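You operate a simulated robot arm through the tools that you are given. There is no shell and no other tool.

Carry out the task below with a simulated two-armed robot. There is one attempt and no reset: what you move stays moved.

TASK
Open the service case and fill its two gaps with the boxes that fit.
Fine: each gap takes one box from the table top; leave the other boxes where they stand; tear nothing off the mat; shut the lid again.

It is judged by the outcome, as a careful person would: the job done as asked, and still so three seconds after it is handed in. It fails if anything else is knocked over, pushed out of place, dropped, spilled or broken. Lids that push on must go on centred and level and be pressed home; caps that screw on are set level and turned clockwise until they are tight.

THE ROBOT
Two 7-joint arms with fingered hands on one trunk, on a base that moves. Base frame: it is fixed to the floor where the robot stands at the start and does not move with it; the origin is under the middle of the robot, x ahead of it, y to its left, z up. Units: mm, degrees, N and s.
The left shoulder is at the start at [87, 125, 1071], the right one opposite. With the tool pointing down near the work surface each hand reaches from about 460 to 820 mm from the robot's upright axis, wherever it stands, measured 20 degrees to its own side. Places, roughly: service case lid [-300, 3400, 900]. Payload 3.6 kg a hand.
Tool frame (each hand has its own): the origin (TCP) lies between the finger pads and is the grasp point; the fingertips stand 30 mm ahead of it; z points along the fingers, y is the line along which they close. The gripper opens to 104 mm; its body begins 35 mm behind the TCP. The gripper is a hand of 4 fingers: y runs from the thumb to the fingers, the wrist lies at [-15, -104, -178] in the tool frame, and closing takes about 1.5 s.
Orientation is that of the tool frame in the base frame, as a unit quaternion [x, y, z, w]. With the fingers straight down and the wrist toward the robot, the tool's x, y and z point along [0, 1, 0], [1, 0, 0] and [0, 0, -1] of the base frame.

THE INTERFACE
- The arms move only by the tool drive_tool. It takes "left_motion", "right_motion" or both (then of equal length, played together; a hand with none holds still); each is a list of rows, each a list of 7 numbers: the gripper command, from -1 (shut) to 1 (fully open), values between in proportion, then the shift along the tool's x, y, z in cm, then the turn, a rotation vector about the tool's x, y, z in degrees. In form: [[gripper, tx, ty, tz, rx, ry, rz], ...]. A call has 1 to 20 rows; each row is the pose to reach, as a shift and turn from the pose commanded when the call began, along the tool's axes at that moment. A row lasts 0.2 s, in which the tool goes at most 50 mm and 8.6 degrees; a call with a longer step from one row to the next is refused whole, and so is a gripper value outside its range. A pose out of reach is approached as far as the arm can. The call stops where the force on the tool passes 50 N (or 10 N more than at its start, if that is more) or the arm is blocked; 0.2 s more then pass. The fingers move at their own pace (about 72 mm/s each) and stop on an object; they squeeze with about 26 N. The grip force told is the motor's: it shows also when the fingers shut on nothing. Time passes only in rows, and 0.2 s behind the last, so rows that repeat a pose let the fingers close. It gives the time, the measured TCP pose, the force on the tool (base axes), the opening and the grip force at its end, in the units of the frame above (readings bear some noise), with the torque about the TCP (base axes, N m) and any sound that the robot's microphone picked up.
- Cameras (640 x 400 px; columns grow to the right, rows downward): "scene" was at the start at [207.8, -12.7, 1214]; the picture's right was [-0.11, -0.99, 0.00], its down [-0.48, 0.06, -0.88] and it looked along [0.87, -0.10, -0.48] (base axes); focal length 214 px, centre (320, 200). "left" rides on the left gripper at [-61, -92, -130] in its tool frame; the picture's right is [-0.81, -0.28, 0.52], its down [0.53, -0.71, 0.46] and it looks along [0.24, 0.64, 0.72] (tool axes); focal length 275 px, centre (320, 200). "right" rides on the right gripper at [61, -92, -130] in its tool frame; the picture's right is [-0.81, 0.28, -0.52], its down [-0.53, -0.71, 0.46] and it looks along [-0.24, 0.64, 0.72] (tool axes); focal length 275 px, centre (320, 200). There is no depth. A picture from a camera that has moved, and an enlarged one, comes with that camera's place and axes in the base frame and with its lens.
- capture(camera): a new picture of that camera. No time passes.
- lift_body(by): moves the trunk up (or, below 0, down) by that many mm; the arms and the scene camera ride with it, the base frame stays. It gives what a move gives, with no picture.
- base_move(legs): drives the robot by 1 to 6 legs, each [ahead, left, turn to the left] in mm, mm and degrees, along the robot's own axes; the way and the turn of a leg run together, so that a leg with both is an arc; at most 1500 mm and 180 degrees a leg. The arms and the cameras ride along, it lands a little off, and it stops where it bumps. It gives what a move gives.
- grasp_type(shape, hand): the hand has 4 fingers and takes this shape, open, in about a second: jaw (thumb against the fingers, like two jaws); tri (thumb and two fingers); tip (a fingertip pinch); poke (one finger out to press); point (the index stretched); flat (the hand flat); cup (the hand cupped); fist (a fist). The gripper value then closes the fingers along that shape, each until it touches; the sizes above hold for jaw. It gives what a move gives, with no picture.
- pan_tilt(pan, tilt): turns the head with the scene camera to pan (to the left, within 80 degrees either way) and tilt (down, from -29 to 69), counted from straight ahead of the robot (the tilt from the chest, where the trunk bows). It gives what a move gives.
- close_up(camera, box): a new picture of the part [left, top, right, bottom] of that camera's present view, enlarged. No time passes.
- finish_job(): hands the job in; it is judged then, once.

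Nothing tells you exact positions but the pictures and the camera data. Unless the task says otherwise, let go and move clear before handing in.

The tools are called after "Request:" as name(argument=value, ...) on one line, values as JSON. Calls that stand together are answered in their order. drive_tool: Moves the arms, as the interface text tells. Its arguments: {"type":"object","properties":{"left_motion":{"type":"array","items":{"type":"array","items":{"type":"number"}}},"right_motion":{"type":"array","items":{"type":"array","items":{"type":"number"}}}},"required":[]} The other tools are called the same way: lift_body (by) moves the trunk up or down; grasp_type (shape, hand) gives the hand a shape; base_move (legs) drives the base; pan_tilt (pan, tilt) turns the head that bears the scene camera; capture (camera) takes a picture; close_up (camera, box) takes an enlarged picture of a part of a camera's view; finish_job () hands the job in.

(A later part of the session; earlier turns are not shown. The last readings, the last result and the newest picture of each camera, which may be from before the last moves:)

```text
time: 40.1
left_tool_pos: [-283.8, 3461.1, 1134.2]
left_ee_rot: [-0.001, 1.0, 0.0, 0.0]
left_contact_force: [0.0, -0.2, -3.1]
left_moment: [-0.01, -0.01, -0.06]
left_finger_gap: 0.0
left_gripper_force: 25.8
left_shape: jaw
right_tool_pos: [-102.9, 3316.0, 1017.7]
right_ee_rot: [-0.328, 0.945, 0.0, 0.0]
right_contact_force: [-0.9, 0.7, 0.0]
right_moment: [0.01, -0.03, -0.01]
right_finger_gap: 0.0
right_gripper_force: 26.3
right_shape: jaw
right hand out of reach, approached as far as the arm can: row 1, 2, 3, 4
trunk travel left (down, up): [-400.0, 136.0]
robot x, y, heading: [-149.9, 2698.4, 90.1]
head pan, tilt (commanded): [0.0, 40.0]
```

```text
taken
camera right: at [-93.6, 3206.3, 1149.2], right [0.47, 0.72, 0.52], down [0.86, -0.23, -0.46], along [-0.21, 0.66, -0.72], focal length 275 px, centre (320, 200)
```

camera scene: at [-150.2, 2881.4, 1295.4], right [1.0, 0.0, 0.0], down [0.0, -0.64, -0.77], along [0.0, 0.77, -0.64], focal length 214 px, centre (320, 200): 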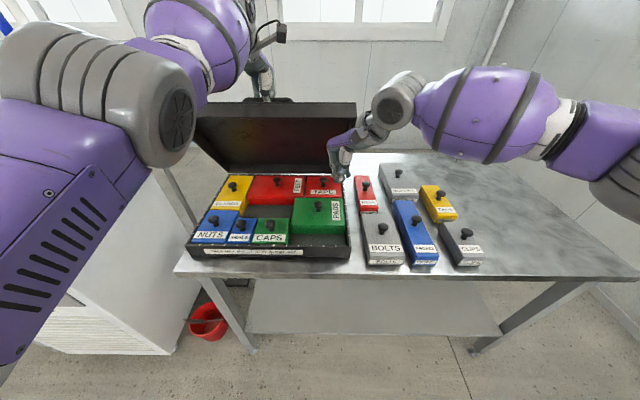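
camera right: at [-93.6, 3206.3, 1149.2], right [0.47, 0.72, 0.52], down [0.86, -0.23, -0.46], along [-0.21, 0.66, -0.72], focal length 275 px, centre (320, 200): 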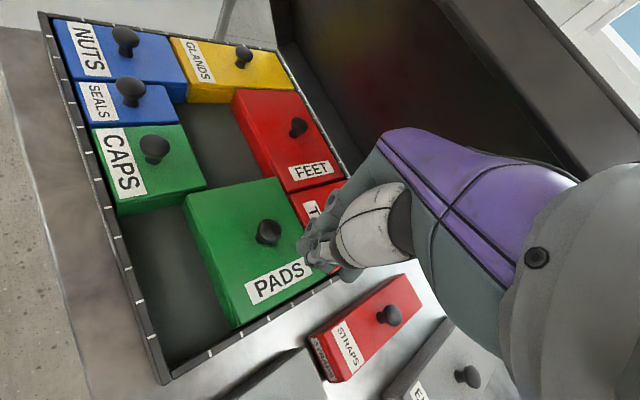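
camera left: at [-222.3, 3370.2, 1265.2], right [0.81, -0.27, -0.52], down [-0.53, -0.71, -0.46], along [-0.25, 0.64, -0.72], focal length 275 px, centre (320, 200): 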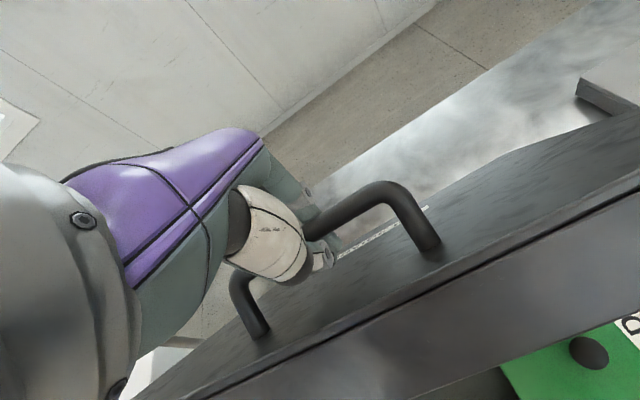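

The right hand now sits just under the lid as a catch. The base front is only about 150–200 mm ahead of its axis, so there is room: I keep the left hand hooked on the handle and let the base creep forward, raising the trunk slightly to follow the arc.

Request:
lift_body(by=7)

Request:
base_move(legs=[[30, 0, 0]])

Request:
capture(camera="scene")

```text
time: 40.7
left_tool_pos: [-285.5, 3460.2, 1138.0]
left_ee_rot: [-0.001, 1.0, -0.002, 0.0]
left_contact_force: [0.9, 4.6, -12.5]
left_moment: [-0.05, -0.14, -0.06]
left_finger_gap: 0.1
left_gripper_force: 26.1
left_shape: jaw
right_tool_pos: [-102.3, 3316.5, 1024.0]
right_ee_rot: [-0.327, 0.945, -0.001, -0.001]
right_contact_force: [0.0, 0.3, -0.1]
right_moment: [0.0, 0.0, 0.02]
right_finger_gap: 0.1
right_gripper_force: 26.0
right_shape: jaw
trunk travel left (down, up): [-407.0, 129.0]
robot x, y, heading: [-154.7, 2703.8, 89.9]
head pan, tilt (commanded): [0.0, 40.0]
```

```text
time: 41.5
left_tool_pos: [-283.2, 3490.9, 1141.6]
left_ee_rot: [-0.001, 1.0, 0.0, 0.001]
left_contact_force: [-0.8, 0.3, -2.1]
left_moment: [-0.02, -0.07, -0.07]
left_finger_gap: 0.0
left_gripper_force: 26.0
left_shape: jaw
right_tool_pos: [-103.1, 3345.2, 1024.6]
right_ee_rot: [-0.327, 0.945, 0.0, 0.0]
right_contact_force: [-0.1, 0.0, -0.6]
right_moment: [-0.01, -0.03, -0.01]
right_finger_gap: 0.2
right_gripper_force: 25.7
right_shape: jaw
trunk travel left (down, up): [-407.0, 129.0]
robot x, y, heading: [-149.0, 2736.7, 89.9]
head pan, tilt (commanded): [0.0, 40.0]
```

```text
taken
camera scene: at [-150.2, 2910.0, 1302.8], right [1.0, 0.0, 0.0], down [0.0, -0.64, -0.77], along [0.0, 0.77, -0.64], focal length 214 px, centre (320, 200)
```

scene: 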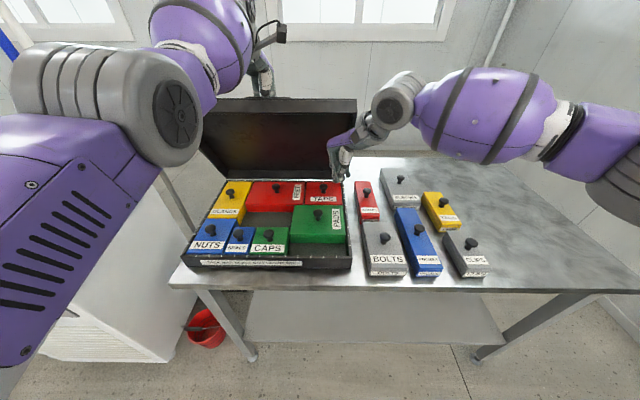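

That works smoothly; I continue the same way.

Request:
base_move(legs=[[15, 0, 0]])

Request:
lift_body(by=5)

Request:
base_move(legs=[[30, 0, 0]])

Request:
base_move(legs=[[25, 0, 0]])

Request:
capture(camera="scene")

Request:
capture(camera="left")

```text
time: 42.3
left_tool_pos: [-285.4, 3504.1, 1143.4]
left_ee_rot: [-0.002, 1.0, 0.001, 0.0]
left_contact_force: [-0.4, 0.0, -0.5]
left_moment: [-0.03, -0.02, -0.06]
left_finger_gap: 0.0
left_gripper_force: 25.8
left_shape: jaw
right_tool_pos: [-102.2, 3359.5, 1024.6]
right_ee_rot: [-0.327, 0.945, 0.001, 0.0]
right_contact_force: [-0.1, -0.6, -0.5]
right_moment: [0.02, 0.03, 0.01]
right_finger_gap: 0.1
right_gripper_force: 25.8
right_shape: jaw
trunk travel left (down, up): [-407.0, 129.0]
robot x, y, heading: [-151.8, 2747.9, 90.0]
head pan, tilt (commanded): [0.0, 40.0]
```

```text
time: 42.8
left_tool_pos: [-284.0, 3503.4, 1145.7]
left_ee_rot: [-0.001, 1.0, 0.001, 0.0]
left_contact_force: [-0.4, -0.3, -4.3]
left_moment: [-0.03, -0.1, -0.07]
left_finger_gap: 0.0
left_gripper_force: 26.1
left_shape: jaw
right_tool_pos: [-101.3, 3362.2, 1030.9]
right_ee_rot: [-0.327, 0.945, 0.001, -0.001]
right_contact_force: [-0.8, 0.6, 0.5]
right_moment: [-0.01, 0.0, 0.03]
right_finger_gap: 0.1
right_gripper_force: 25.3
right_shape: jaw
trunk travel left (down, up): [-412.0, 124.0]
robot x, y, heading: [-148.4, 2747.9, 90.4]
head pan, tilt (commanded): [0.0, 40.0]
```

```text
time: 43.7
left_tool_pos: [-284.4, 3532.9, 1146.4]
left_ee_rot: [-0.001, 1.0, 0.002, -0.001]
left_contact_force: [-1.6, -0.4, 0.6]
left_moment: [-0.02, 0.01, -0.06]
left_finger_gap: 0.2
left_gripper_force: 26.3
left_shape: jaw
right_tool_pos: [-101.3, 3390.5, 1031.0]
right_ee_rot: [-0.326, 0.945, 0.0, -0.001]
right_contact_force: [-1.1, -0.2, 0.1]
right_moment: [0.01, 0.05, 0.01]
right_finger_gap: 0.0
right_gripper_force: 25.9
right_shape: jaw
trunk travel left (down, up): [-412.0, 124.0]
robot x, y, heading: [-147.6, 2775.0, 90.4]
head pan, tilt (commanded): [0.0, 40.0]
```

```text
time: 44.5
left_tool_pos: [-284.5, 3556.7, 1148.8]
left_ee_rot: [-0.001, 1.0, 0.003, 0.0]
left_contact_force: [-0.8, 0.0, -1.0]
left_moment: [-0.03, 0.01, -0.04]
left_finger_gap: 0.0
left_gripper_force: 26.4
left_shape: jaw
right_tool_pos: [-101.4, 3413.9, 1031.2]
right_ee_rot: [-0.327, 0.945, 0.001, -0.001]
right_contact_force: [0.4, 0.1, -0.4]
right_moment: [-0.01, 0.03, 0.01]
right_finger_gap: 0.0
right_gripper_force: 26.0
right_shape: jaw
trunk travel left (down, up): [-412.0, 124.0]
robot x, y, heading: [-145.2, 2801.0, 90.1]
head pan, tilt (commanded): [0.0, 40.0]
```

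```text
taken
camera scene: at [-150.4, 2976.0, 1308.3], right [1.0, 0.0, 0.0], down [0.0, -0.64, -0.77], along [0.0, 0.77, -0.64], focal length 214 px, centre (320, 200)
```

scene: 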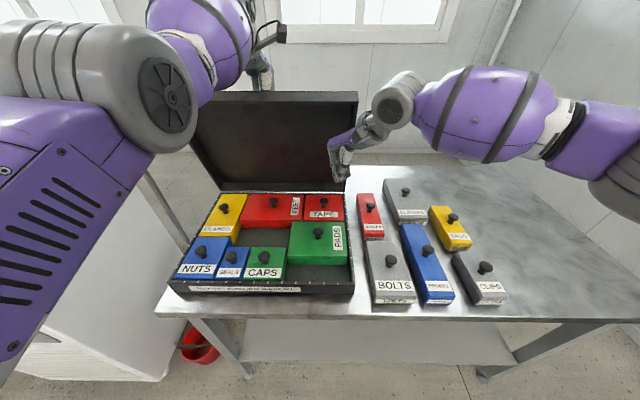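

```text
taken
camera left: at [-222.8, 3466.7, 1277.8], right [0.81, -0.27, -0.52], down [-0.53, -0.71, -0.46], along [-0.25, 0.65, -0.72], focal length 275 px, centre (320, 200)
```

left: 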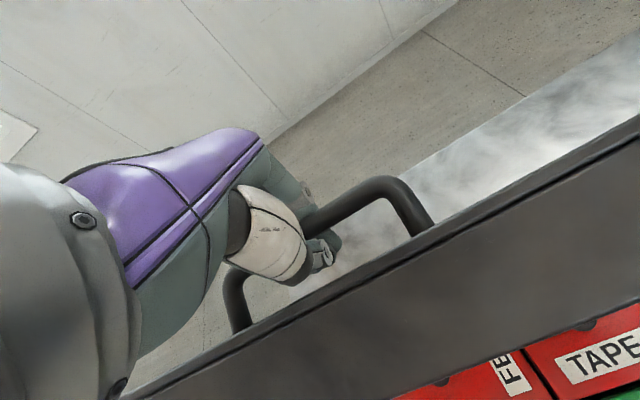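

The lid stands at about 74 degrees now. Before letting go of the bar I check how close the right hand is to the lid's inside.

Request:
capture(camera="right")

Request:
close_up(camera="scene", box=[190, 70, 430, 220])

```text
taken
camera right: at [-92.9, 3303.8, 1161.7], right [0.47, 0.72, 0.52], down [0.86, -0.23, -0.46], along [-0.21, 0.66, -0.72], focal length 275 px, centre (320, 200)
```

right: 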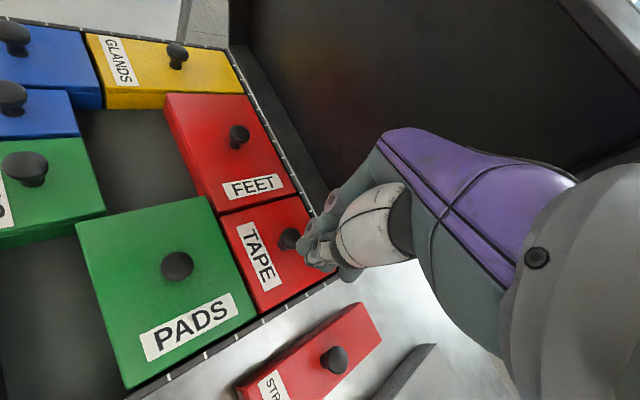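

```text
2.67 times, centred on (310, 145) of scene
camera zoom: at [-150.4, 2976.0, 1308.3], right [1.0, 0.0, 0.0], down [0.0, -0.64, -0.77], along [0.0, 0.77, -0.64], focal length 572 px, centre (347, 347)
```

zoom: 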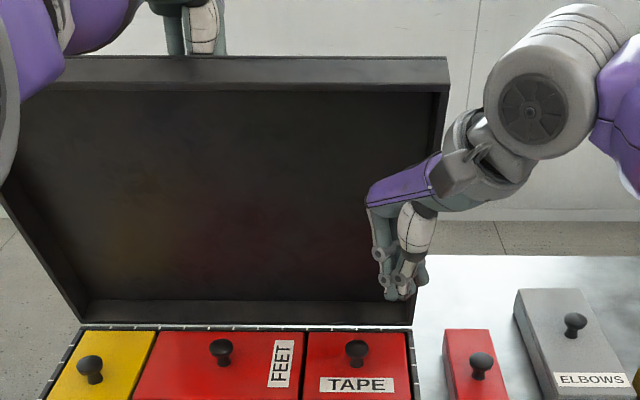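

I open the left hand only slightly (about 30 mm) to see whether the lid stays by itself, the right hand being in place as a catch.

Request:
drive_tool(left_motion=[[-0.8, 0, 0, 0, 0, 0, 0], [-0.6, 0, 0, 0, 0, 0, 0], [-0.5, 0, 0, 0, 0, 0, 0], [-0.45, 0, 0, 0, 0, 0, 0], [-0.45, 0, 0, 0, 0, 0, 0], [-0.45, 0, 0, 0, 0, 0, 0]])

Request:
capture(camera="left")

Request:
capture(camera="scene")

```text
time: 45.9
left_tool_pos: [-284.2, 3558.0, 1147.8]
left_ee_rot: [-0.002, 1.0, 0.003, 0.001]
left_contact_force: [-0.5, -0.7, -0.6]
left_moment: [0.01, -0.01, -0.01]
left_finger_gap: 28.5
left_gripper_force: 0.1
left_shape: jaw
right_tool_pos: [-102.0, 3412.4, 1030.1]
right_ee_rot: [-0.327, 0.945, 0.002, -0.001]
right_contact_force: [0.5, 0.9, -0.1]
right_moment: [-0.03, -0.02, 0.05]
right_finger_gap: 0.1
right_gripper_force: 25.8
right_shape: jaw
trunk travel left (down, up): [-412.0, 124.0]
robot x, y, heading: [-148.9, 2800.7, 90.2]
head pan, tilt (commanded): [0.0, 40.0]
```

```text
taken
camera left: at [-222.7, 3466.5, 1277.9], right [0.81, -0.27, -0.52], down [-0.53, -0.71, -0.46], along [-0.25, 0.65, -0.72], focal length 275 px, centre (320, 200)
```

left: 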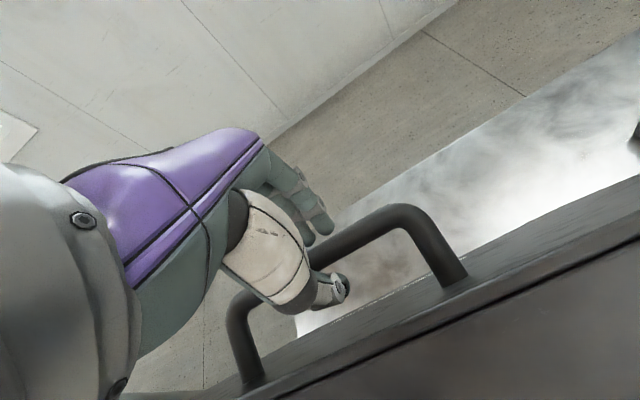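

```text
taken
camera scene: at [-150.4, 2975.8, 1308.3], right [1.0, 0.0, 0.0], down [0.0, -0.64, -0.77], along [0.0, 0.77, -0.64], focal length 214 px, centre (320, 200)
```

scene: 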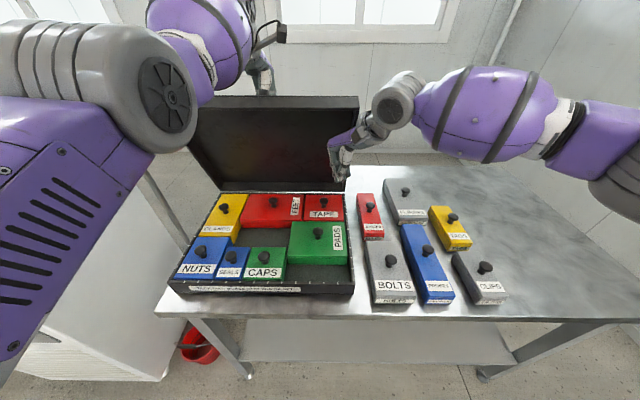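

The lid leans back onto my thumb, so it does not hold itself yet; it must go past upright. I check the left elbow's clearance from the wet-floor sign before pushing on with the base.

Request:
pan_tilt(pan=55, tilt=30)

Request:
capture(camera="scene")

Request:
pan_tilt(pan=0, tilt=69)

Request:
capture(camera="scene")

```text
time: 47.1
left_tool_pos: [-284.1, 3557.0, 1148.1]
left_ee_rot: [-0.001, 1.0, 0.003, 0.0]
left_contact_force: [-0.2, -0.6, -0.7]
left_moment: [0.01, 0.01, -0.02]
left_finger_gap: 28.5
left_gripper_force: 0.1
left_shape: jaw
right_tool_pos: [-100.8, 3414.6, 1030.4]
right_ee_rot: [-0.327, 0.945, 0.0, 0.0]
right_contact_force: [-0.3, -0.8, -0.4]
right_moment: [0.02, -0.02, -0.01]
right_finger_gap: 0.0
right_gripper_force: 26.1
right_shape: jaw
trunk travel left (down, up): [-412.0, 124.0]
robot x, y, heading: [-155.0, 2798.9, 90.0]
head pan, tilt (commanded): [55.0, 30.0]
```

```text
taken
camera scene: at [-224.3, 2942.5, 1323.6], right [0.57, 0.82, 0.0], down [0.41, -0.29, -0.87], along [-0.71, 0.5, -0.5], focal length 214 px, centre (320, 200)
```

scene: 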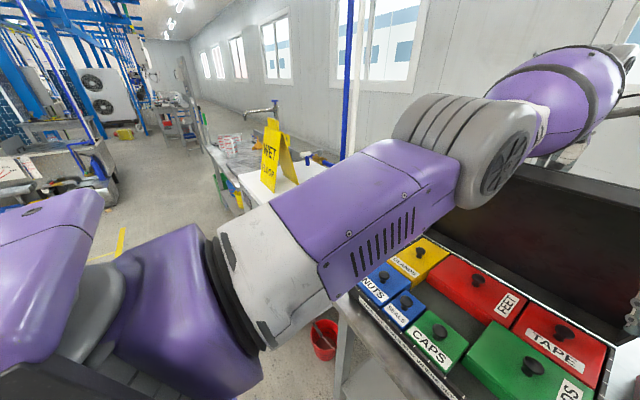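

```text
time: 48.4
left_tool_pos: [-284.3, 3557.1, 1148.5]
left_ee_rot: [-0.002, 1.0, 0.003, 0.0]
left_contact_force: [1.2, -1.2, -0.9]
left_moment: [-0.02, 0.0, -0.01]
left_finger_gap: 28.7
left_gripper_force: 0.0
left_shape: jaw
right_tool_pos: [-101.7, 3413.5, 1031.4]
right_ee_rot: [-0.326, 0.945, 0.001, 0.0]
right_contact_force: [0.3, 0.5, 0.3]
right_moment: [-0.01, -0.02, 0.01]
right_finger_gap: 0.0
right_gripper_force: 26.1
right_shape: jaw
trunk travel left (down, up): [-412.0, 124.0]
robot x, y, heading: [-146.6, 2802.3, 90.2]
head pan, tilt (commanded): [0.0, 68.8]
```

```text
taken
camera scene: at [-150.4, 2946.7, 1272.2], right [1.0, 0.0, 0.0], down [0.0, -0.93, -0.36], along [0.0, 0.36, -0.93], focal length 214 px, centre (320, 200)
```

scene: 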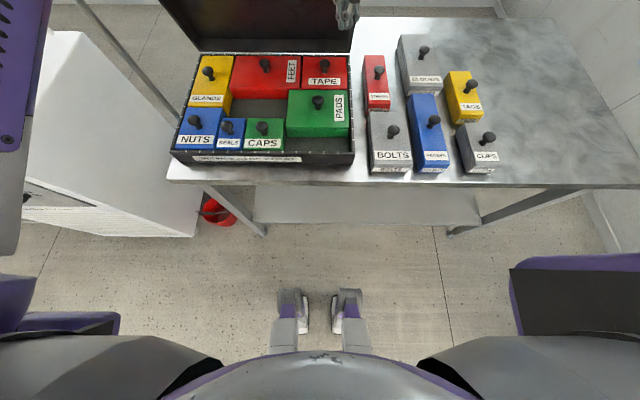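

This downward view shows plenty of floor room (my feet end near y 2910) and the boxes well. The elbow is clear of the sign. I take enlarged views of case and boxes for measuring.

Request:
close_up(camera="scene", box=[165, 45, 365, 170])

Request:
close_up(camera="scene", box=[340, 25, 532, 180])

```text
3.20 times, centred on (265, 108) of scene
camera zoom: at [-150.4, 2946.7, 1272.2], right [1.0, 0.0, 0.0], down [0.0, -0.93, -0.36], along [0.0, 0.36, -0.93], focal length 686 px, centre (496, 496)
```

zoom: 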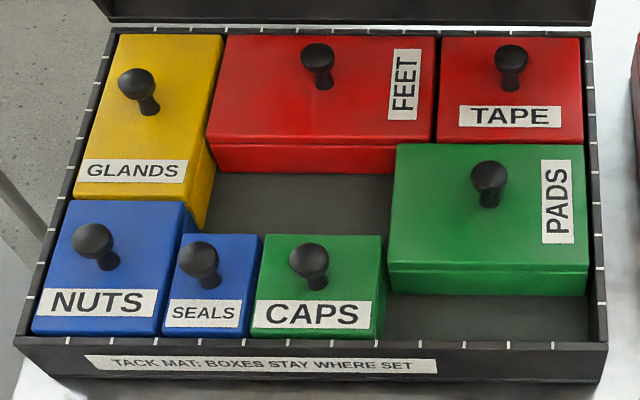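

```text
2.58 times, centred on (436, 102) of scene
camera zoom: at [-150.4, 2946.7, 1272.2], right [1.0, 0.0, 0.0], down [0.0, -0.93, -0.36], along [0.0, 0.36, -0.93], focal length 554 px, centre (21, 452)
```

zoom: 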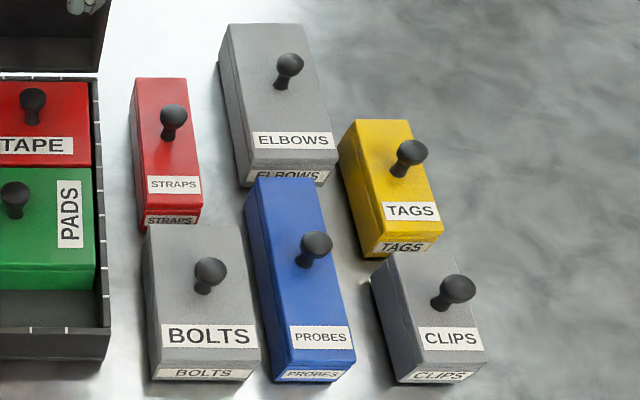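

Working from this picture the case interior is a 13 × 10 grid of ~32 mm cells: the middle gap is 5 × 3 cells (160 × 96 mm) and the front-right gap 5 × 2 cells (160 × 64 mm); Bolts looks 3 × 5 and Tags 2 × 5. First I finish opening: raise a little so the palm clears the lid edge, then creep on with the thumb pushing the bar.

Request:
lift_body(by=15)

Request:
base_move(legs=[[30, 0, 0]])

Request:
base_move(legs=[[25, 0, 0]])

Request:
capture(camera="left")

Request:
pan_tilt(pan=0, tilt=40)

Request:
capture(camera="scene")

```text
time: 49.0
left_tool_pos: [-283.2, 3554.8, 1174.6]
left_ee_rot: [0.0, 1.0, 0.011, 0.0]
left_contact_force: [0.0, -1.2, 0.3]
left_moment: [-0.01, 0.02, 0.02]
left_finger_gap: 28.5
left_gripper_force: 0.0
left_shape: jaw
right_tool_pos: [-101.0, 3413.9, 1054.2]
right_ee_rot: [-0.324, 0.946, 0.008, 0.002]
right_contact_force: [-1.3, 0.6, -0.8]
right_moment: [0.02, -0.02, -0.02]
right_finger_gap: 0.0
right_gripper_force: 26.0
right_shape: jaw
trunk travel left (down, up): [-427.0, 109.0]
robot x, y, heading: [-147.7, 2802.2, 90.3]
head pan, tilt (commanded): [0.0, 68.8]
```

```text
time: 49.8
left_tool_pos: [-284.5, 3583.4, 1175.3]
left_ee_rot: [0.0, 1.0, 0.012, 0.0]
left_contact_force: [1.1, 1.0, 0.2]
left_moment: [-0.02, 0.01, 0.0]
left_finger_gap: 28.4
left_gripper_force: 0.1
left_shape: jaw
right_tool_pos: [-98.9, 3442.7, 1055.2]
right_ee_rot: [-0.325, 0.946, 0.008, 0.001]
right_contact_force: [0.6, 0.8, -0.2]
right_moment: [-0.01, 0.0, 0.0]
right_finger_gap: 0.1
right_gripper_force: 26.0
right_shape: jaw
trunk travel left (down, up): [-427.0, 109.0]
robot x, y, heading: [-147.5, 2828.9, 90.3]
head pan, tilt (commanded): [0.0, 68.8]
```

```text
time: 50.6
left_tool_pos: [-284.9, 3607.1, 1176.9]
left_ee_rot: [-0.002, 1.0, 0.012, 0.0]
left_contact_force: [0.2, 1.3, 0.2]
left_moment: [0.01, 0.02, -0.01]
left_finger_gap: 28.1
left_gripper_force: 0.0
left_shape: jaw
right_tool_pos: [-101.0, 3467.7, 1055.0]
right_ee_rot: [-0.325, 0.946, 0.009, 0.001]
right_contact_force: [0.2, 0.1, 0.6]
right_moment: [-0.01, -0.02, -0.02]
right_finger_gap: 0.0
right_gripper_force: 26.5
right_shape: jaw
trunk travel left (down, up): [-427.0, 109.0]
robot x, y, heading: [-149.0, 2853.9, 90.1]
head pan, tilt (commanded): [0.0, 68.8]
```

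```text
taken
camera left: at [-223.1, 3514.1, 1304.1], right [0.81, -0.26, -0.52], down [-0.53, -0.7, -0.47], along [-0.25, 0.66, -0.71], focal length 275 px, centre (320, 200)
```

left: 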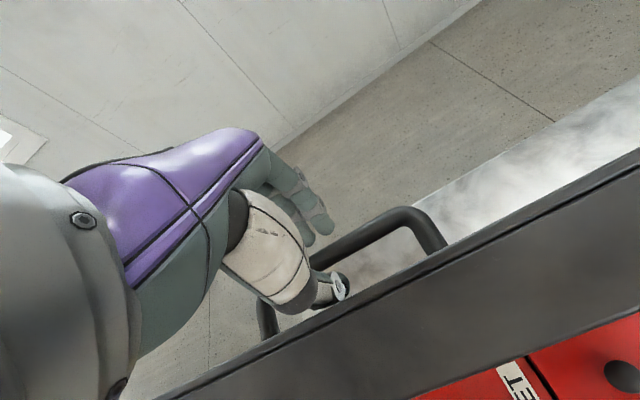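

```text
time: 51.6
left_tool_pos: [-284.6, 3608.2, 1175.9]
left_ee_rot: [-0.001, 1.0, 0.012, 0.0]
left_contact_force: [0.1, -0.3, -0.2]
left_moment: [0.02, 0.01, 0.01]
left_finger_gap: 28.5
left_gripper_force: 0.0
left_shape: jaw
right_tool_pos: [-100.2, 3467.9, 1054.3]
right_ee_rot: [-0.325, 0.946, 0.008, 0.002]
right_contact_force: [0.0, 1.2, -0.3]
right_moment: [0.02, 0.01, 0.02]
right_finger_gap: 0.0
right_gripper_force: 26.2
right_shape: jaw
trunk travel left (down, up): [-427.0, 109.0]
robot x, y, heading: [-145.7, 2854.9, 90.0]
head pan, tilt (commanded): [0.0, 40.0]
```

```text
taken
camera scene: at [-150.5, 3024.5, 1324.9], right [1.0, 0.0, 0.0], down [0.0, -0.64, -0.77], along [0.0, 0.77, -0.64], focal length 214 px, centre (320, 200)
```

scene: 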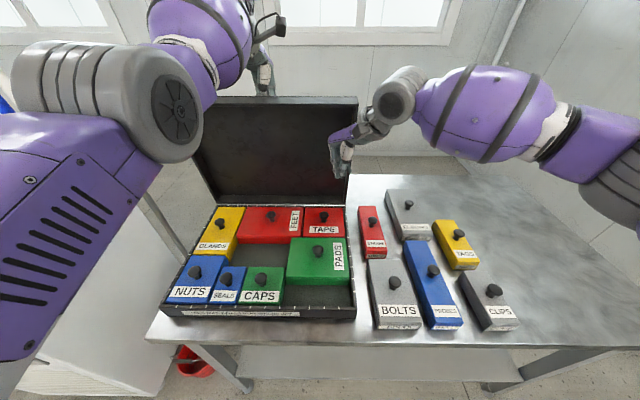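

The hand has risen more than intended, so the thumb tip is only just on the bar; I lower the left hand 12 mm and go on.

Request:
drive_tool(left_motion=[[-0.45, 0, 0, 0.6, 0, 0, 0], [-0.45, 0, 0, 1.2, 0, 0, 0]])

Request:
base_move(legs=[[25, 0, 0]])

Request:
capture(camera="left")

Request:
capture(camera="scene")

```text
time: 52.2
left_tool_pos: [-284.5, 3608.7, 1163.4]
left_ee_rot: [-0.002, 1.0, 0.012, -0.001]
left_contact_force: [0.2, 0.5, 0.5]
left_moment: [0.0, -0.02, -0.01]
left_finger_gap: 28.3
left_gripper_force: 0.1
left_shape: jaw
right_tool_pos: [-100.9, 3468.0, 1055.4]
right_ee_rot: [-0.324, 0.946, 0.008, 0.001]
right_contact_force: [-0.6, 0.4, -0.9]
right_moment: [0.02, 0.0, -0.02]
right_finger_gap: 0.0
right_gripper_force: 26.3
right_shape: jaw
trunk travel left (down, up): [-427.0, 109.0]
robot x, y, heading: [-152.7, 2855.1, 89.9]
head pan, tilt (commanded): [0.0, 40.0]
```

```text
time: 53.0
left_tool_pos: [-282.2, 3631.4, 1165.0]
left_ee_rot: [-0.001, 1.0, 0.012, 0.0]
left_contact_force: [-0.1, 0.6, 0.8]
left_moment: [0.01, 0.01, 0.01]
left_finger_gap: 28.6
left_gripper_force: 0.1
left_shape: jaw
right_tool_pos: [-100.6, 3491.7, 1054.5]
right_ee_rot: [-0.325, 0.946, 0.009, 0.002]
right_contact_force: [-0.4, 0.1, -0.3]
right_moment: [0.03, -0.03, 0.03]
right_finger_gap: 0.0
right_gripper_force: 26.2
right_shape: jaw
trunk travel left (down, up): [-427.0, 109.0]
robot x, y, heading: [-149.4, 2880.6, 90.0]
head pan, tilt (commanded): [0.0, 40.0]
```

```text
taken
camera left: at [-222.7, 3539.1, 1292.3], right [0.81, -0.26, -0.52], down [-0.53, -0.7, -0.47], along [-0.25, 0.66, -0.71], focal length 275 px, centre (320, 200)
```

left: 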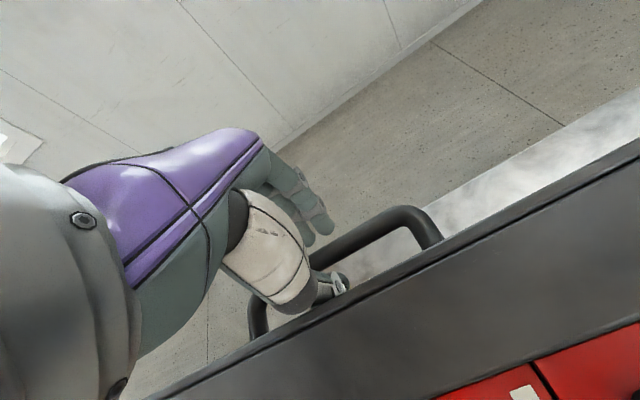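

```text
taken
camera scene: at [-150.5, 3048.6, 1325.0], right [1.0, 0.0, 0.0], down [0.0, -0.64, -0.77], along [0.0, 0.77, -0.64], focal length 214 px, centre (320, 200)
```

scene: 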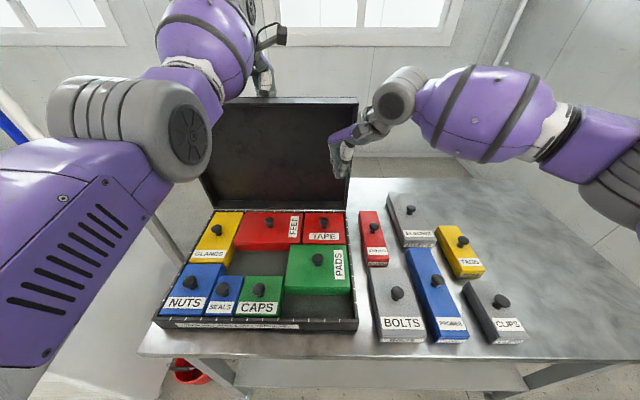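

Request:
base_move(legs=[[25, 0, 0]])

Request:
drive_tool(left_motion=[[-0.45, 0, 0, 0.5, 0, 0, 0], [-0.45, 0, 0, 1.0, 0, 0, 0]])

Request:
base_move(legs=[[25, 0, 0]])

Request:
capture(camera="left")

Request:
capture(camera="scene")

```text
time: 53.8
left_tool_pos: [-283.4, 3657.8, 1163.9]
left_ee_rot: [-0.001, 1.0, 0.012, 0.001]
left_contact_force: [-0.2, -0.3, 0.4]
left_moment: [-0.08, -0.02, -0.01]
left_finger_gap: 28.3
left_gripper_force: 0.0
left_shape: jaw
right_tool_pos: [-100.3, 3517.8, 1055.8]
right_ee_rot: [-0.324, 0.946, 0.009, 0.001]
right_contact_force: [-0.2, 0.3, 0.9]
right_moment: [0.03, 0.0, -0.01]
right_finger_gap: 0.0
right_gripper_force: 25.9
right_shape: jaw
trunk travel left (down, up): [-427.0, 109.0]
robot x, y, heading: [-149.6, 2906.8, 89.9]
head pan, tilt (commanded): [0.0, 40.0]
```

```text
time: 54.4
left_tool_pos: [-284.0, 3657.3, 1153.5]
left_ee_rot: [-0.001, 1.0, 0.012, -0.001]
left_contact_force: [0.0, 0.6, -0.4]
left_moment: [-0.03, -0.01, 0.03]
left_finger_gap: 28.6
left_gripper_force: 0.1
left_shape: jaw
right_tool_pos: [-101.1, 3518.1, 1054.3]
right_ee_rot: [-0.325, 0.946, 0.008, 0.002]
right_contact_force: [-0.1, 0.3, -0.2]
right_moment: [0.0, 0.0, 0.01]
right_finger_gap: 0.0
right_gripper_force: 25.8
right_shape: jaw
trunk travel left (down, up): [-427.0, 109.0]
robot x, y, heading: [-147.0, 2907.1, 90.3]
head pan, tilt (commanded): [0.0, 40.0]
```

```text
time: 55.2
left_tool_pos: [-284.4, 3682.3, 1154.2]
left_ee_rot: [-0.001, 1.0, 0.012, 0.0]
left_contact_force: [-0.2, 0.7, 0.7]
left_moment: [-0.21, 0.01, 0.02]
left_finger_gap: 28.9
left_gripper_force: 0.1
left_shape: jaw
right_tool_pos: [-100.2, 3541.3, 1056.0]
right_ee_rot: [-0.324, 0.946, 0.009, 0.001]
right_contact_force: [-0.3, -0.7, 0.0]
right_moment: [-0.02, -0.02, 0.0]
right_finger_gap: 0.1
right_gripper_force: 26.4
right_shape: jaw
trunk travel left (down, up): [-427.0, 109.0]
robot x, y, heading: [-151.7, 2931.1, 90.3]
head pan, tilt (commanded): [0.0, 40.0]
```

```text
taken
camera left: at [-222.9, 3588.8, 1282.4], right [0.81, -0.26, -0.52], down [-0.53, -0.7, -0.47], along [-0.25, 0.66, -0.71], focal length 275 px, centre (320, 200)
```

left: 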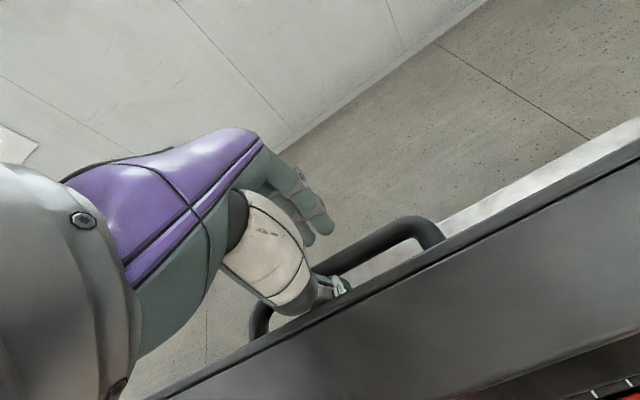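

```text
taken
camera scene: at [-150.7, 3098.3, 1325.0], right [1.0, 0.0, 0.0], down [0.0, -0.64, -0.77], along [0.0, 0.77, -0.64], focal length 214 px, centre (320, 200)
```

scene: 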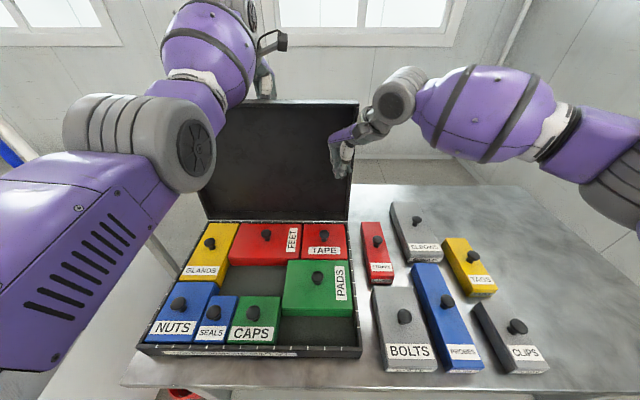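

The lid is past upright (about 97 degrees). One more small step, then I check whether it rests on its own.

Request:
drive_tool(left_motion=[[-0.45, 0, 0, 0.5, 0, 0, 0]])

Request:
base_move(legs=[[15, 0, 0]])

Request:
capture(camera="left")

Request:
close_up(camera="scene", box=[180, 70, 400, 230])

```text
time: 55.6
left_tool_pos: [-284.2, 3682.6, 1149.9]
left_ee_rot: [0.0, 1.0, 0.012, 0.0]
left_contact_force: [-0.1, 0.5, 0.7]
left_moment: [-0.13, -0.01, -0.01]
left_finger_gap: 28.4
left_gripper_force: 0.1
left_shape: jaw
right_tool_pos: [-101.1, 3540.6, 1056.0]
right_ee_rot: [-0.324, 0.946, 0.009, 0.002]
right_contact_force: [-0.3, 0.1, 0.1]
right_moment: [0.05, -0.04, 0.04]
right_finger_gap: 0.0
right_gripper_force: 25.8
right_shape: jaw
trunk travel left (down, up): [-427.0, 109.0]
robot x, y, heading: [-148.9, 2928.6, 90.0]
head pan, tilt (commanded): [0.0, 40.0]
```

```text
time: 56.4
left_tool_pos: [-283.5, 3696.0, 1148.5]
left_ee_rot: [-0.001, 1.0, 0.012, -0.001]
left_contact_force: [0.2, -0.9, -2.9]
left_moment: [-0.1, -0.01, 0.0]
left_finger_gap: 29.1
left_gripper_force: 0.0
left_shape: jaw
right_tool_pos: [-101.4, 3555.5, 1054.3]
right_ee_rot: [-0.324, 0.946, 0.009, 0.002]
right_contact_force: [-0.4, -0.1, -0.3]
right_moment: [-0.03, 0.01, 0.02]
right_finger_gap: 0.1
right_gripper_force: 26.1
right_shape: jaw
trunk travel left (down, up): [-427.0, 109.0]
robot x, y, heading: [-147.7, 2945.3, 90.2]
head pan, tilt (commanded): [0.0, 40.0]
```

```text
taken
camera left: at [-222.8, 3603.3, 1277.2], right [0.81, -0.26, -0.52], down [-0.53, -0.7, -0.47], along [-0.25, 0.66, -0.71], focal length 275 px, centre (320, 200)
```

left: 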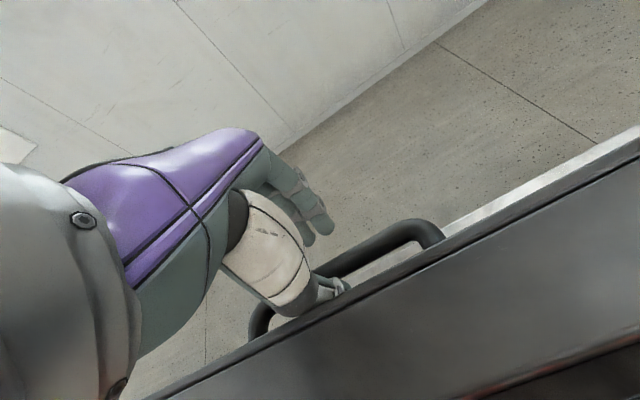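

```text
2.50 times, centred on (290, 150) of scene
camera zoom: at [-150.8, 3112.7, 1325.0], right [1.0, 0.0, 0.0], down [0.0, -0.64, -0.77], along [0.0, 0.77, -0.64], focal length 536 px, centre (395, 325)
```

zoom: 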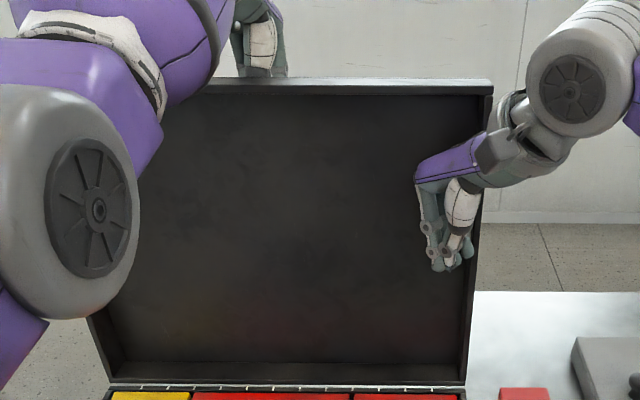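

I back the left hand off 10 mm to see whether the lid stays where it is.

Request:
drive_tool(left_motion=[[-0.45, 0, -0.5, 0, 0, 0, 0], [-0.45, 0, -1.0, 0, 0, 0, 0], [-0.45, 0, -1.0, 0, 0, 0, 0], [-0.45, 0, -1.0, 0, 0, 0, 0]])

Request:
capture(camera="left")

Request:
close_up(camera="scene", box=[180, 70, 400, 230])

```text
time: 57.4
left_tool_pos: [-284.6, 3686.5, 1149.4]
left_ee_rot: [0.0, 1.0, 0.012, 0.0]
left_contact_force: [-0.3, 0.3, 1.0]
left_moment: [-0.23, -0.03, 0.01]
left_finger_gap: 28.9
left_gripper_force: 0.1
left_shape: jaw
right_tool_pos: [-101.0, 3555.6, 1054.8]
right_ee_rot: [-0.324, 0.946, 0.008, 0.002]
right_contact_force: [-0.6, 0.6, 0.7]
right_moment: [-0.01, 0.0, 0.01]
right_finger_gap: 0.0
right_gripper_force: 26.0
right_shape: jaw
trunk travel left (down, up): [-427.0, 109.0]
robot x, y, heading: [-150.6, 2946.3, 89.9]
head pan, tilt (commanded): [0.0, 40.0]
```

```text
taken
camera left: at [-222.6, 3593.3, 1277.0], right [0.81, -0.26, -0.52], down [-0.53, -0.7, -0.47], along [-0.25, 0.66, -0.71], focal length 275 px, centre (320, 200)
```

left: 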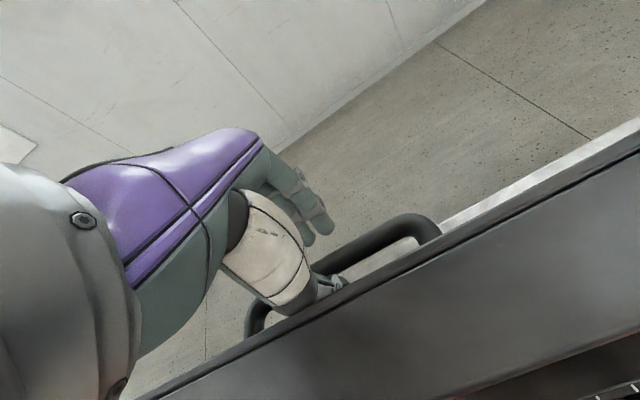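

```text
2.50 times, centred on (290, 150) of scene
camera zoom: at [-150.7, 3112.9, 1324.9], right [1.0, 0.0, 0.0], down [0.0, -0.64, -0.77], along [0.0, 0.77, -0.64], focal length 536 px, centre (395, 325)
```

zoom: 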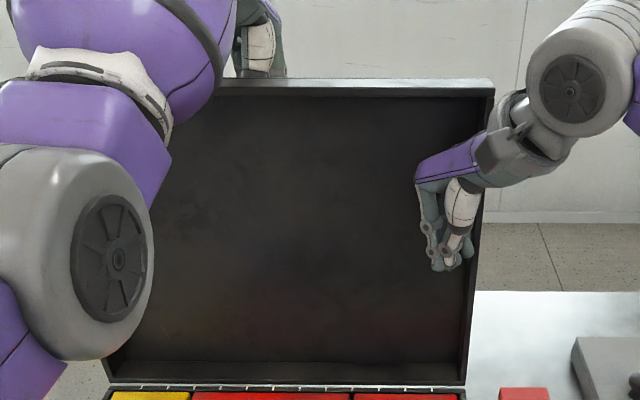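

I now lift the left hand straight up off the bar; the right hand stands close behind the lid's inside to catch it.

Request:
drive_tool(left_motion=[[-0.45, 0, 0, -1.0, 0, 0, 0], [-0.45, 0, 0, -2.0, 0, 0, 0], [-0.45, 0, 0, -3.0, 0, 0, 0], [-0.45, 0, 0, -4.0, 0, 0, 0], [-0.45, 0, 0, -5.0, 0, 0, 0], [-0.45, 0, 0, -5.0, 0, 0, 0]])

Request:
capture(camera="left")

Request:
close_up(camera="scene", box=[180, 70, 400, 230])

```text
time: 58.8
left_tool_pos: [-283.9, 3684.8, 1199.1]
left_ee_rot: [-0.001, 1.0, 0.012, 0.0]
left_contact_force: [0.2, 0.6, 1.0]
left_moment: [0.02, -0.01, -0.03]
left_finger_gap: 28.4
left_gripper_force: 0.1
left_shape: jaw
right_tool_pos: [-100.8, 3556.2, 1054.5]
right_ee_rot: [-0.325, 0.946, 0.008, 0.002]
right_contact_force: [0.7, -0.2, 0.1]
right_moment: [0.01, 0.0, 0.02]
right_finger_gap: 0.0
right_gripper_force: 26.3
right_shape: jaw
trunk travel left (down, up): [-427.0, 109.0]
robot x, y, heading: [-148.9, 2944.4, 90.3]
head pan, tilt (commanded): [0.0, 40.0]
```

```text
taken
camera left: at [-222.6, 3592.3, 1327.1], right [0.81, -0.26, -0.52], down [-0.53, -0.7, -0.47], along [-0.24, 0.66, -0.71], focal length 275 px, centre (320, 200)
```

left: 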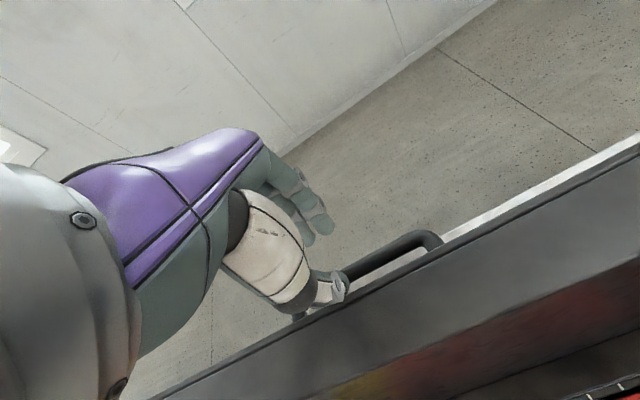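

```text
2.50 times, centred on (290, 150) of scene
camera zoom: at [-150.7, 3113.0, 1324.9], right [1.0, 0.0, 0.0], down [0.0, -0.64, -0.77], along [0.0, 0.77, -0.64], focal length 536 px, centre (395, 325)
```

zoom: 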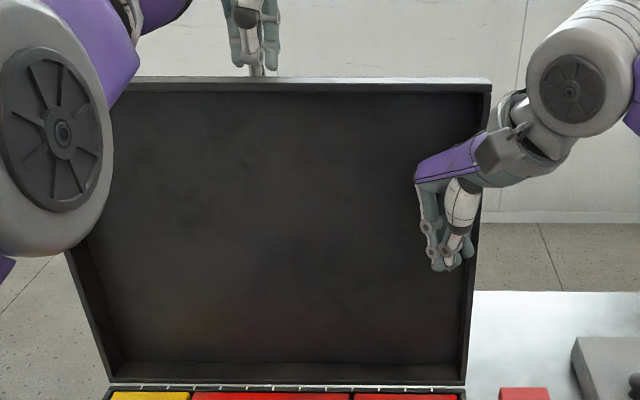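

The lid rests open by itself past upright. I raise the left hand clear of its top edge and back the base away.

Request:
drive_tool(left_motion=[[-0.45, 0, 0, -1.5, 0, 0, 0], [-0.45, 0, 0, -3.0, 0, 0, 0], [-0.45, 0, 0, -4.5, 0, 0, 0], [-0.45, 0, 0, -6, 0, 0, 0]])

Request:
capture(camera="scene")

```text
time: 59.8
left_tool_pos: [-285.2, 3670.6, 1252.2]
left_ee_rot: [-0.001, 1.0, 0.012, 0.001]
left_contact_force: [-0.2, -0.4, -0.5]
left_moment: [-0.01, 0.0, -0.06]
left_finger_gap: 28.6
left_gripper_force: 0.1
left_shape: jaw
left hand out of reach, approached as far as the arm can: row 2, 3, 4
right_tool_pos: [-101.3, 3556.0, 1056.0]
right_ee_rot: [-0.325, 0.946, 0.008, 0.002]
right_contact_force: [-0.2, -1.1, 0.5]
right_moment: [-0.01, -0.02, -0.01]
right_finger_gap: 0.1
right_gripper_force: 26.1
right_shape: jaw
trunk travel left (down, up): [-427.0, 109.0]
robot x, y, heading: [-147.3, 2943.6, 90.0]
head pan, tilt (commanded): [0.0, 40.0]
```

```text
taken
camera scene: at [-150.8, 3112.9, 1324.9], right [1.0, 0.0, 0.0], down [0.0, -0.64, -0.77], along [0.0, 0.77, -0.64], focal length 214 px, centre (320, 200)
```

scene: 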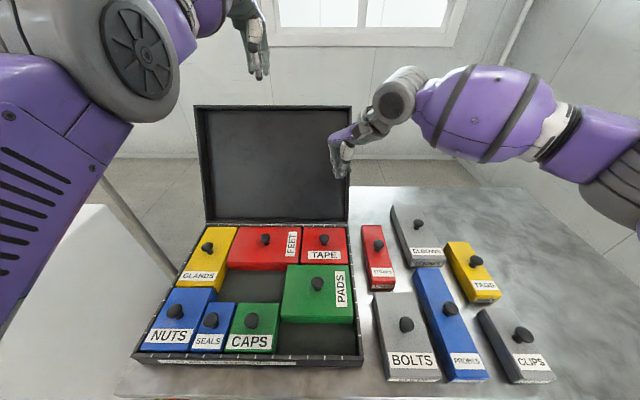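

Request:
base_move(legs=[[-240, 0, 0]])

Request:
pan_tilt(pan=-8, tilt=55)

Request:
capture(camera="scene")

Request:
capture(camera="left")

```text
time: 61.5
left_tool_pos: [-283.2, 3431.5, 1253.1]
left_ee_rot: [0.0, 1.0, 0.012, 0.0]
left_contact_force: [-0.4, -0.2, 0.7]
left_moment: [0.01, -0.03, 0.04]
left_finger_gap: 28.0
left_gripper_force: 0.1
left_shape: jaw
right_tool_pos: [-99.2, 3317.0, 1055.0]
right_ee_rot: [-0.324, 0.946, 0.009, 0.0]
right_contact_force: [-0.2, -0.4, -0.4]
right_moment: [-0.05, -0.01, -0.01]
right_finger_gap: 0.2
right_gripper_force: 26.2
right_shape: jaw
trunk travel left (down, up): [-427.0, 109.0]
robot x, y, heading: [-146.7, 2703.7, 90.0]
head pan, tilt (commanded): [0.0, 40.0]
```

```text
time: 62.3
left_tool_pos: [-283.1, 3432.4, 1252.0]
left_ee_rot: [0.0, 1.0, 0.011, 0.001]
left_contact_force: [0.0, 0.2, -0.5]
left_moment: [0.02, -0.04, -0.02]
left_finger_gap: 28.3
left_gripper_force: 0.1
left_shape: jaw
right_tool_pos: [-98.8, 3315.4, 1054.4]
right_ee_rot: [-0.324, 0.946, 0.009, 0.002]
right_contact_force: [-0.5, 0.8, 0.6]
right_moment: [0.0, 0.01, 0.02]
right_finger_gap: 0.3
right_gripper_force: 26.1
right_shape: jaw
trunk travel left (down, up): [-427.0, 109.0]
robot x, y, heading: [-149.2, 2706.0, 90.2]
head pan, tilt (commanded): [-8.0, 55.0]
```

```text
taken
camera scene: at [-140.0, 2859.9, 1304.2], right [0.99, -0.14, 0.0], down [-0.11, -0.81, -0.57], along [0.08, 0.57, -0.82], focal length 214 px, centre (320, 200)
```

scene: 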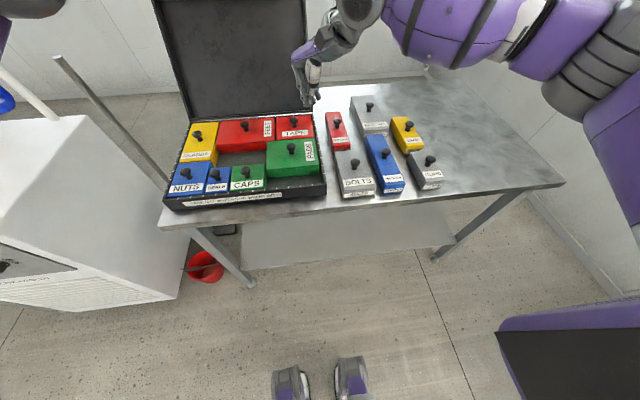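

```text
taken
camera left: at [-222.3, 3338.1, 1379.9], right [0.81, -0.26, -0.52], down [-0.53, -0.7, -0.47], along [-0.24, 0.66, -0.71], focal length 275 px, centre (320, 200)
```

left: 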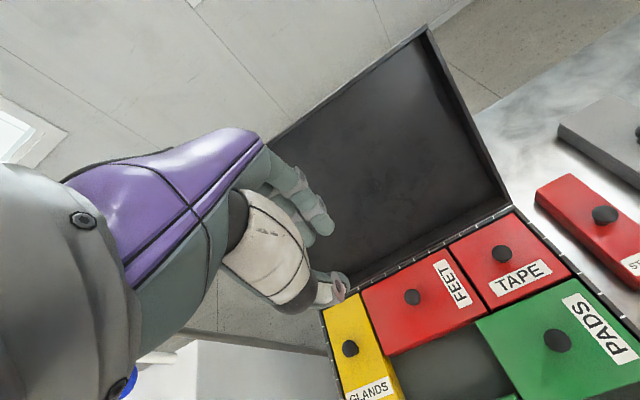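

The case stands open. Now I test how far the right hand can be yawed at a comfortable spot, since both fitting boxes (Bolts, Tags) must be turned 90 degrees to lie in their gaps.

Request:
drive_tool(right_motion=[[-1, -2.7, -3.4, 0, 0, 0, 0], [-1, -5.4, -6.8, 0, 0, 0, 0], [-1, -8.1, -10.2, 0, 0, 0, 0], [1, -10.9, -13.7, 0, 0, 0, 0]])

Request:
drive_tool(right_motion=[[1, 0, 0, 0, 0, 0, -8.5], [1, 0, 0, 0, 0, 0, -17], [1, 0, 0, 0, 0, 0, -25.5], [1, 0, 0, 0, 0, 0, -34], [1, 0, 0, 0, 0, 0, -42.5], [1, 0, 0, 0, 0, 0, -51]])

```text
time: 63.3
left_tool_pos: [-284.1, 3431.1, 1253.0]
left_ee_rot: [0.0, 1.0, 0.012, 0.0]
left_contact_force: [0.2, 0.1, 0.3]
left_moment: [0.03, 0.03, 0.0]
left_finger_gap: 28.6
left_gripper_force: 0.0
left_shape: jaw
right_tool_pos: [72.0, 3273.5, 1052.5]
right_ee_rot: [-0.325, 0.946, 0.009, 0.001]
right_contact_force: [0.7, 0.5, 0.2]
right_moment: [0.03, 0.0, 0.0]
right_finger_gap: 102.6
right_gripper_force: 0.2
right_shape: jaw
trunk travel left (down, up): [-427.0, 109.0]
robot x, y, heading: [-146.5, 2700.4, 90.1]
head pan, tilt (commanded): [-8.0, 55.0]
```

```text
time: 64.7
left_tool_pos: [-283.9, 3432.1, 1251.4]
left_ee_rot: [-0.001, 1.0, 0.011, 0.0]
left_contact_force: [-0.1, 0.2, -0.6]
left_moment: [0.01, -0.03, 0.0]
left_finger_gap: 28.5
left_gripper_force: 0.0
left_shape: jaw
right_tool_pos: [71.2, 3275.0, 1053.6]
right_ee_rot: [-0.7, 0.714, 0.007, 0.005]
right_contact_force: [-0.2, 0.4, -0.8]
right_moment: [-0.01, -0.01, 0.01]
right_finger_gap: 103.4
right_gripper_force: 0.0
right_shape: jaw
trunk travel left (down, up): [-427.0, 109.0]
robot x, y, heading: [-151.4, 2706.6, 90.1]
head pan, tilt (commanded): [-8.0, 55.0]
```

The right hand can be yawed a full 90 degrees. I test whether, so yawed, it reaches over the gaps from here.

Request:
drive_tool(right_motion=[[1, 0, 4.5, 0, 0, 0, 0], [1, 0, 9, 0, 0, 0, 0], [1, 0, 13.5, 0, 0, 0, 0], [1, 0, 18, 0, 0, 0, 0], [1, 0, 22.5, 0, 0, 0, 0], [1, 0, 26, 0, 0, 0, 0]])

Request:
capture(camera="scene")

Request:
capture(camera="right")

```text
time: 66.1
left_tool_pos: [-282.8, 3431.4, 1253.0]
left_ee_rot: [0.0, 1.0, 0.011, 0.0]
left_contact_force: [-0.5, -0.3, -0.3]
left_moment: [0.01, 0.03, 0.0]
left_finger_gap: 28.6
left_gripper_force: 0.0
left_shape: jaw
right_tool_pos: [-96.2, 3256.9, 1053.5]
right_ee_rot: [-0.7, 0.714, 0.007, 0.006]
right_contact_force: [0.1, 0.5, 1.0]
right_moment: [0.01, -0.01, 0.02]
right_finger_gap: 103.8
right_gripper_force: 0.0
right_shape: jaw
right hand out of reach, approached as far as the arm can: row 4, 5, 6
trunk travel left (down, up): [-427.0, 109.0]
robot x, y, heading: [-149.0, 2702.4, 90.2]
head pan, tilt (commanded): [-8.0, 55.0]
```

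```text
taken
camera scene: at [-139.9, 2859.9, 1304.2], right [0.99, -0.14, 0.0], down [-0.11, -0.81, -0.57], along [0.08, 0.57, -0.82], focal length 214 px, centre (320, 200)
```

scene: 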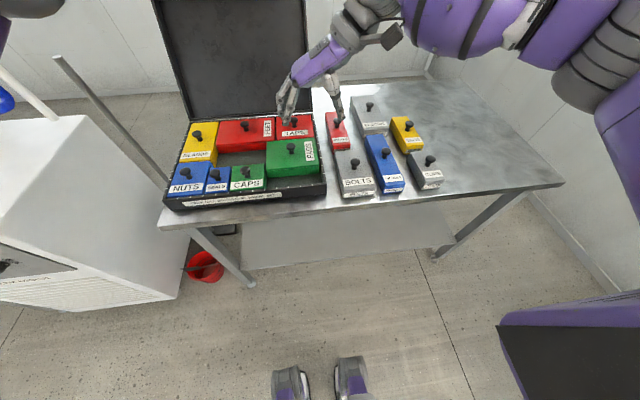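

```text
taken
camera right: at [-6.7, 3192.8, 1182.9], right [-0.26, 0.81, 0.53], down [0.72, 0.53, -0.45], along [-0.64, 0.27, -0.72], focal length 275 px, centre (320, 200)
```

right: 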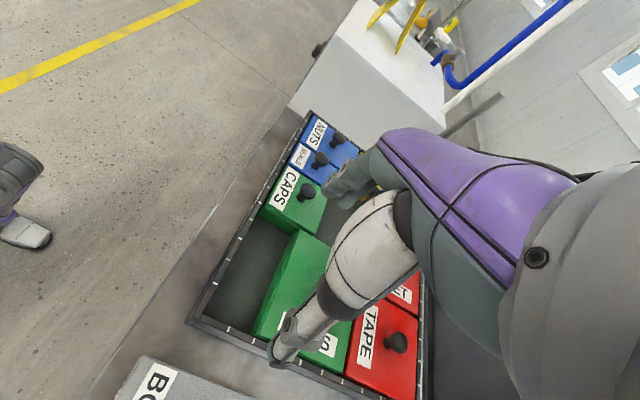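

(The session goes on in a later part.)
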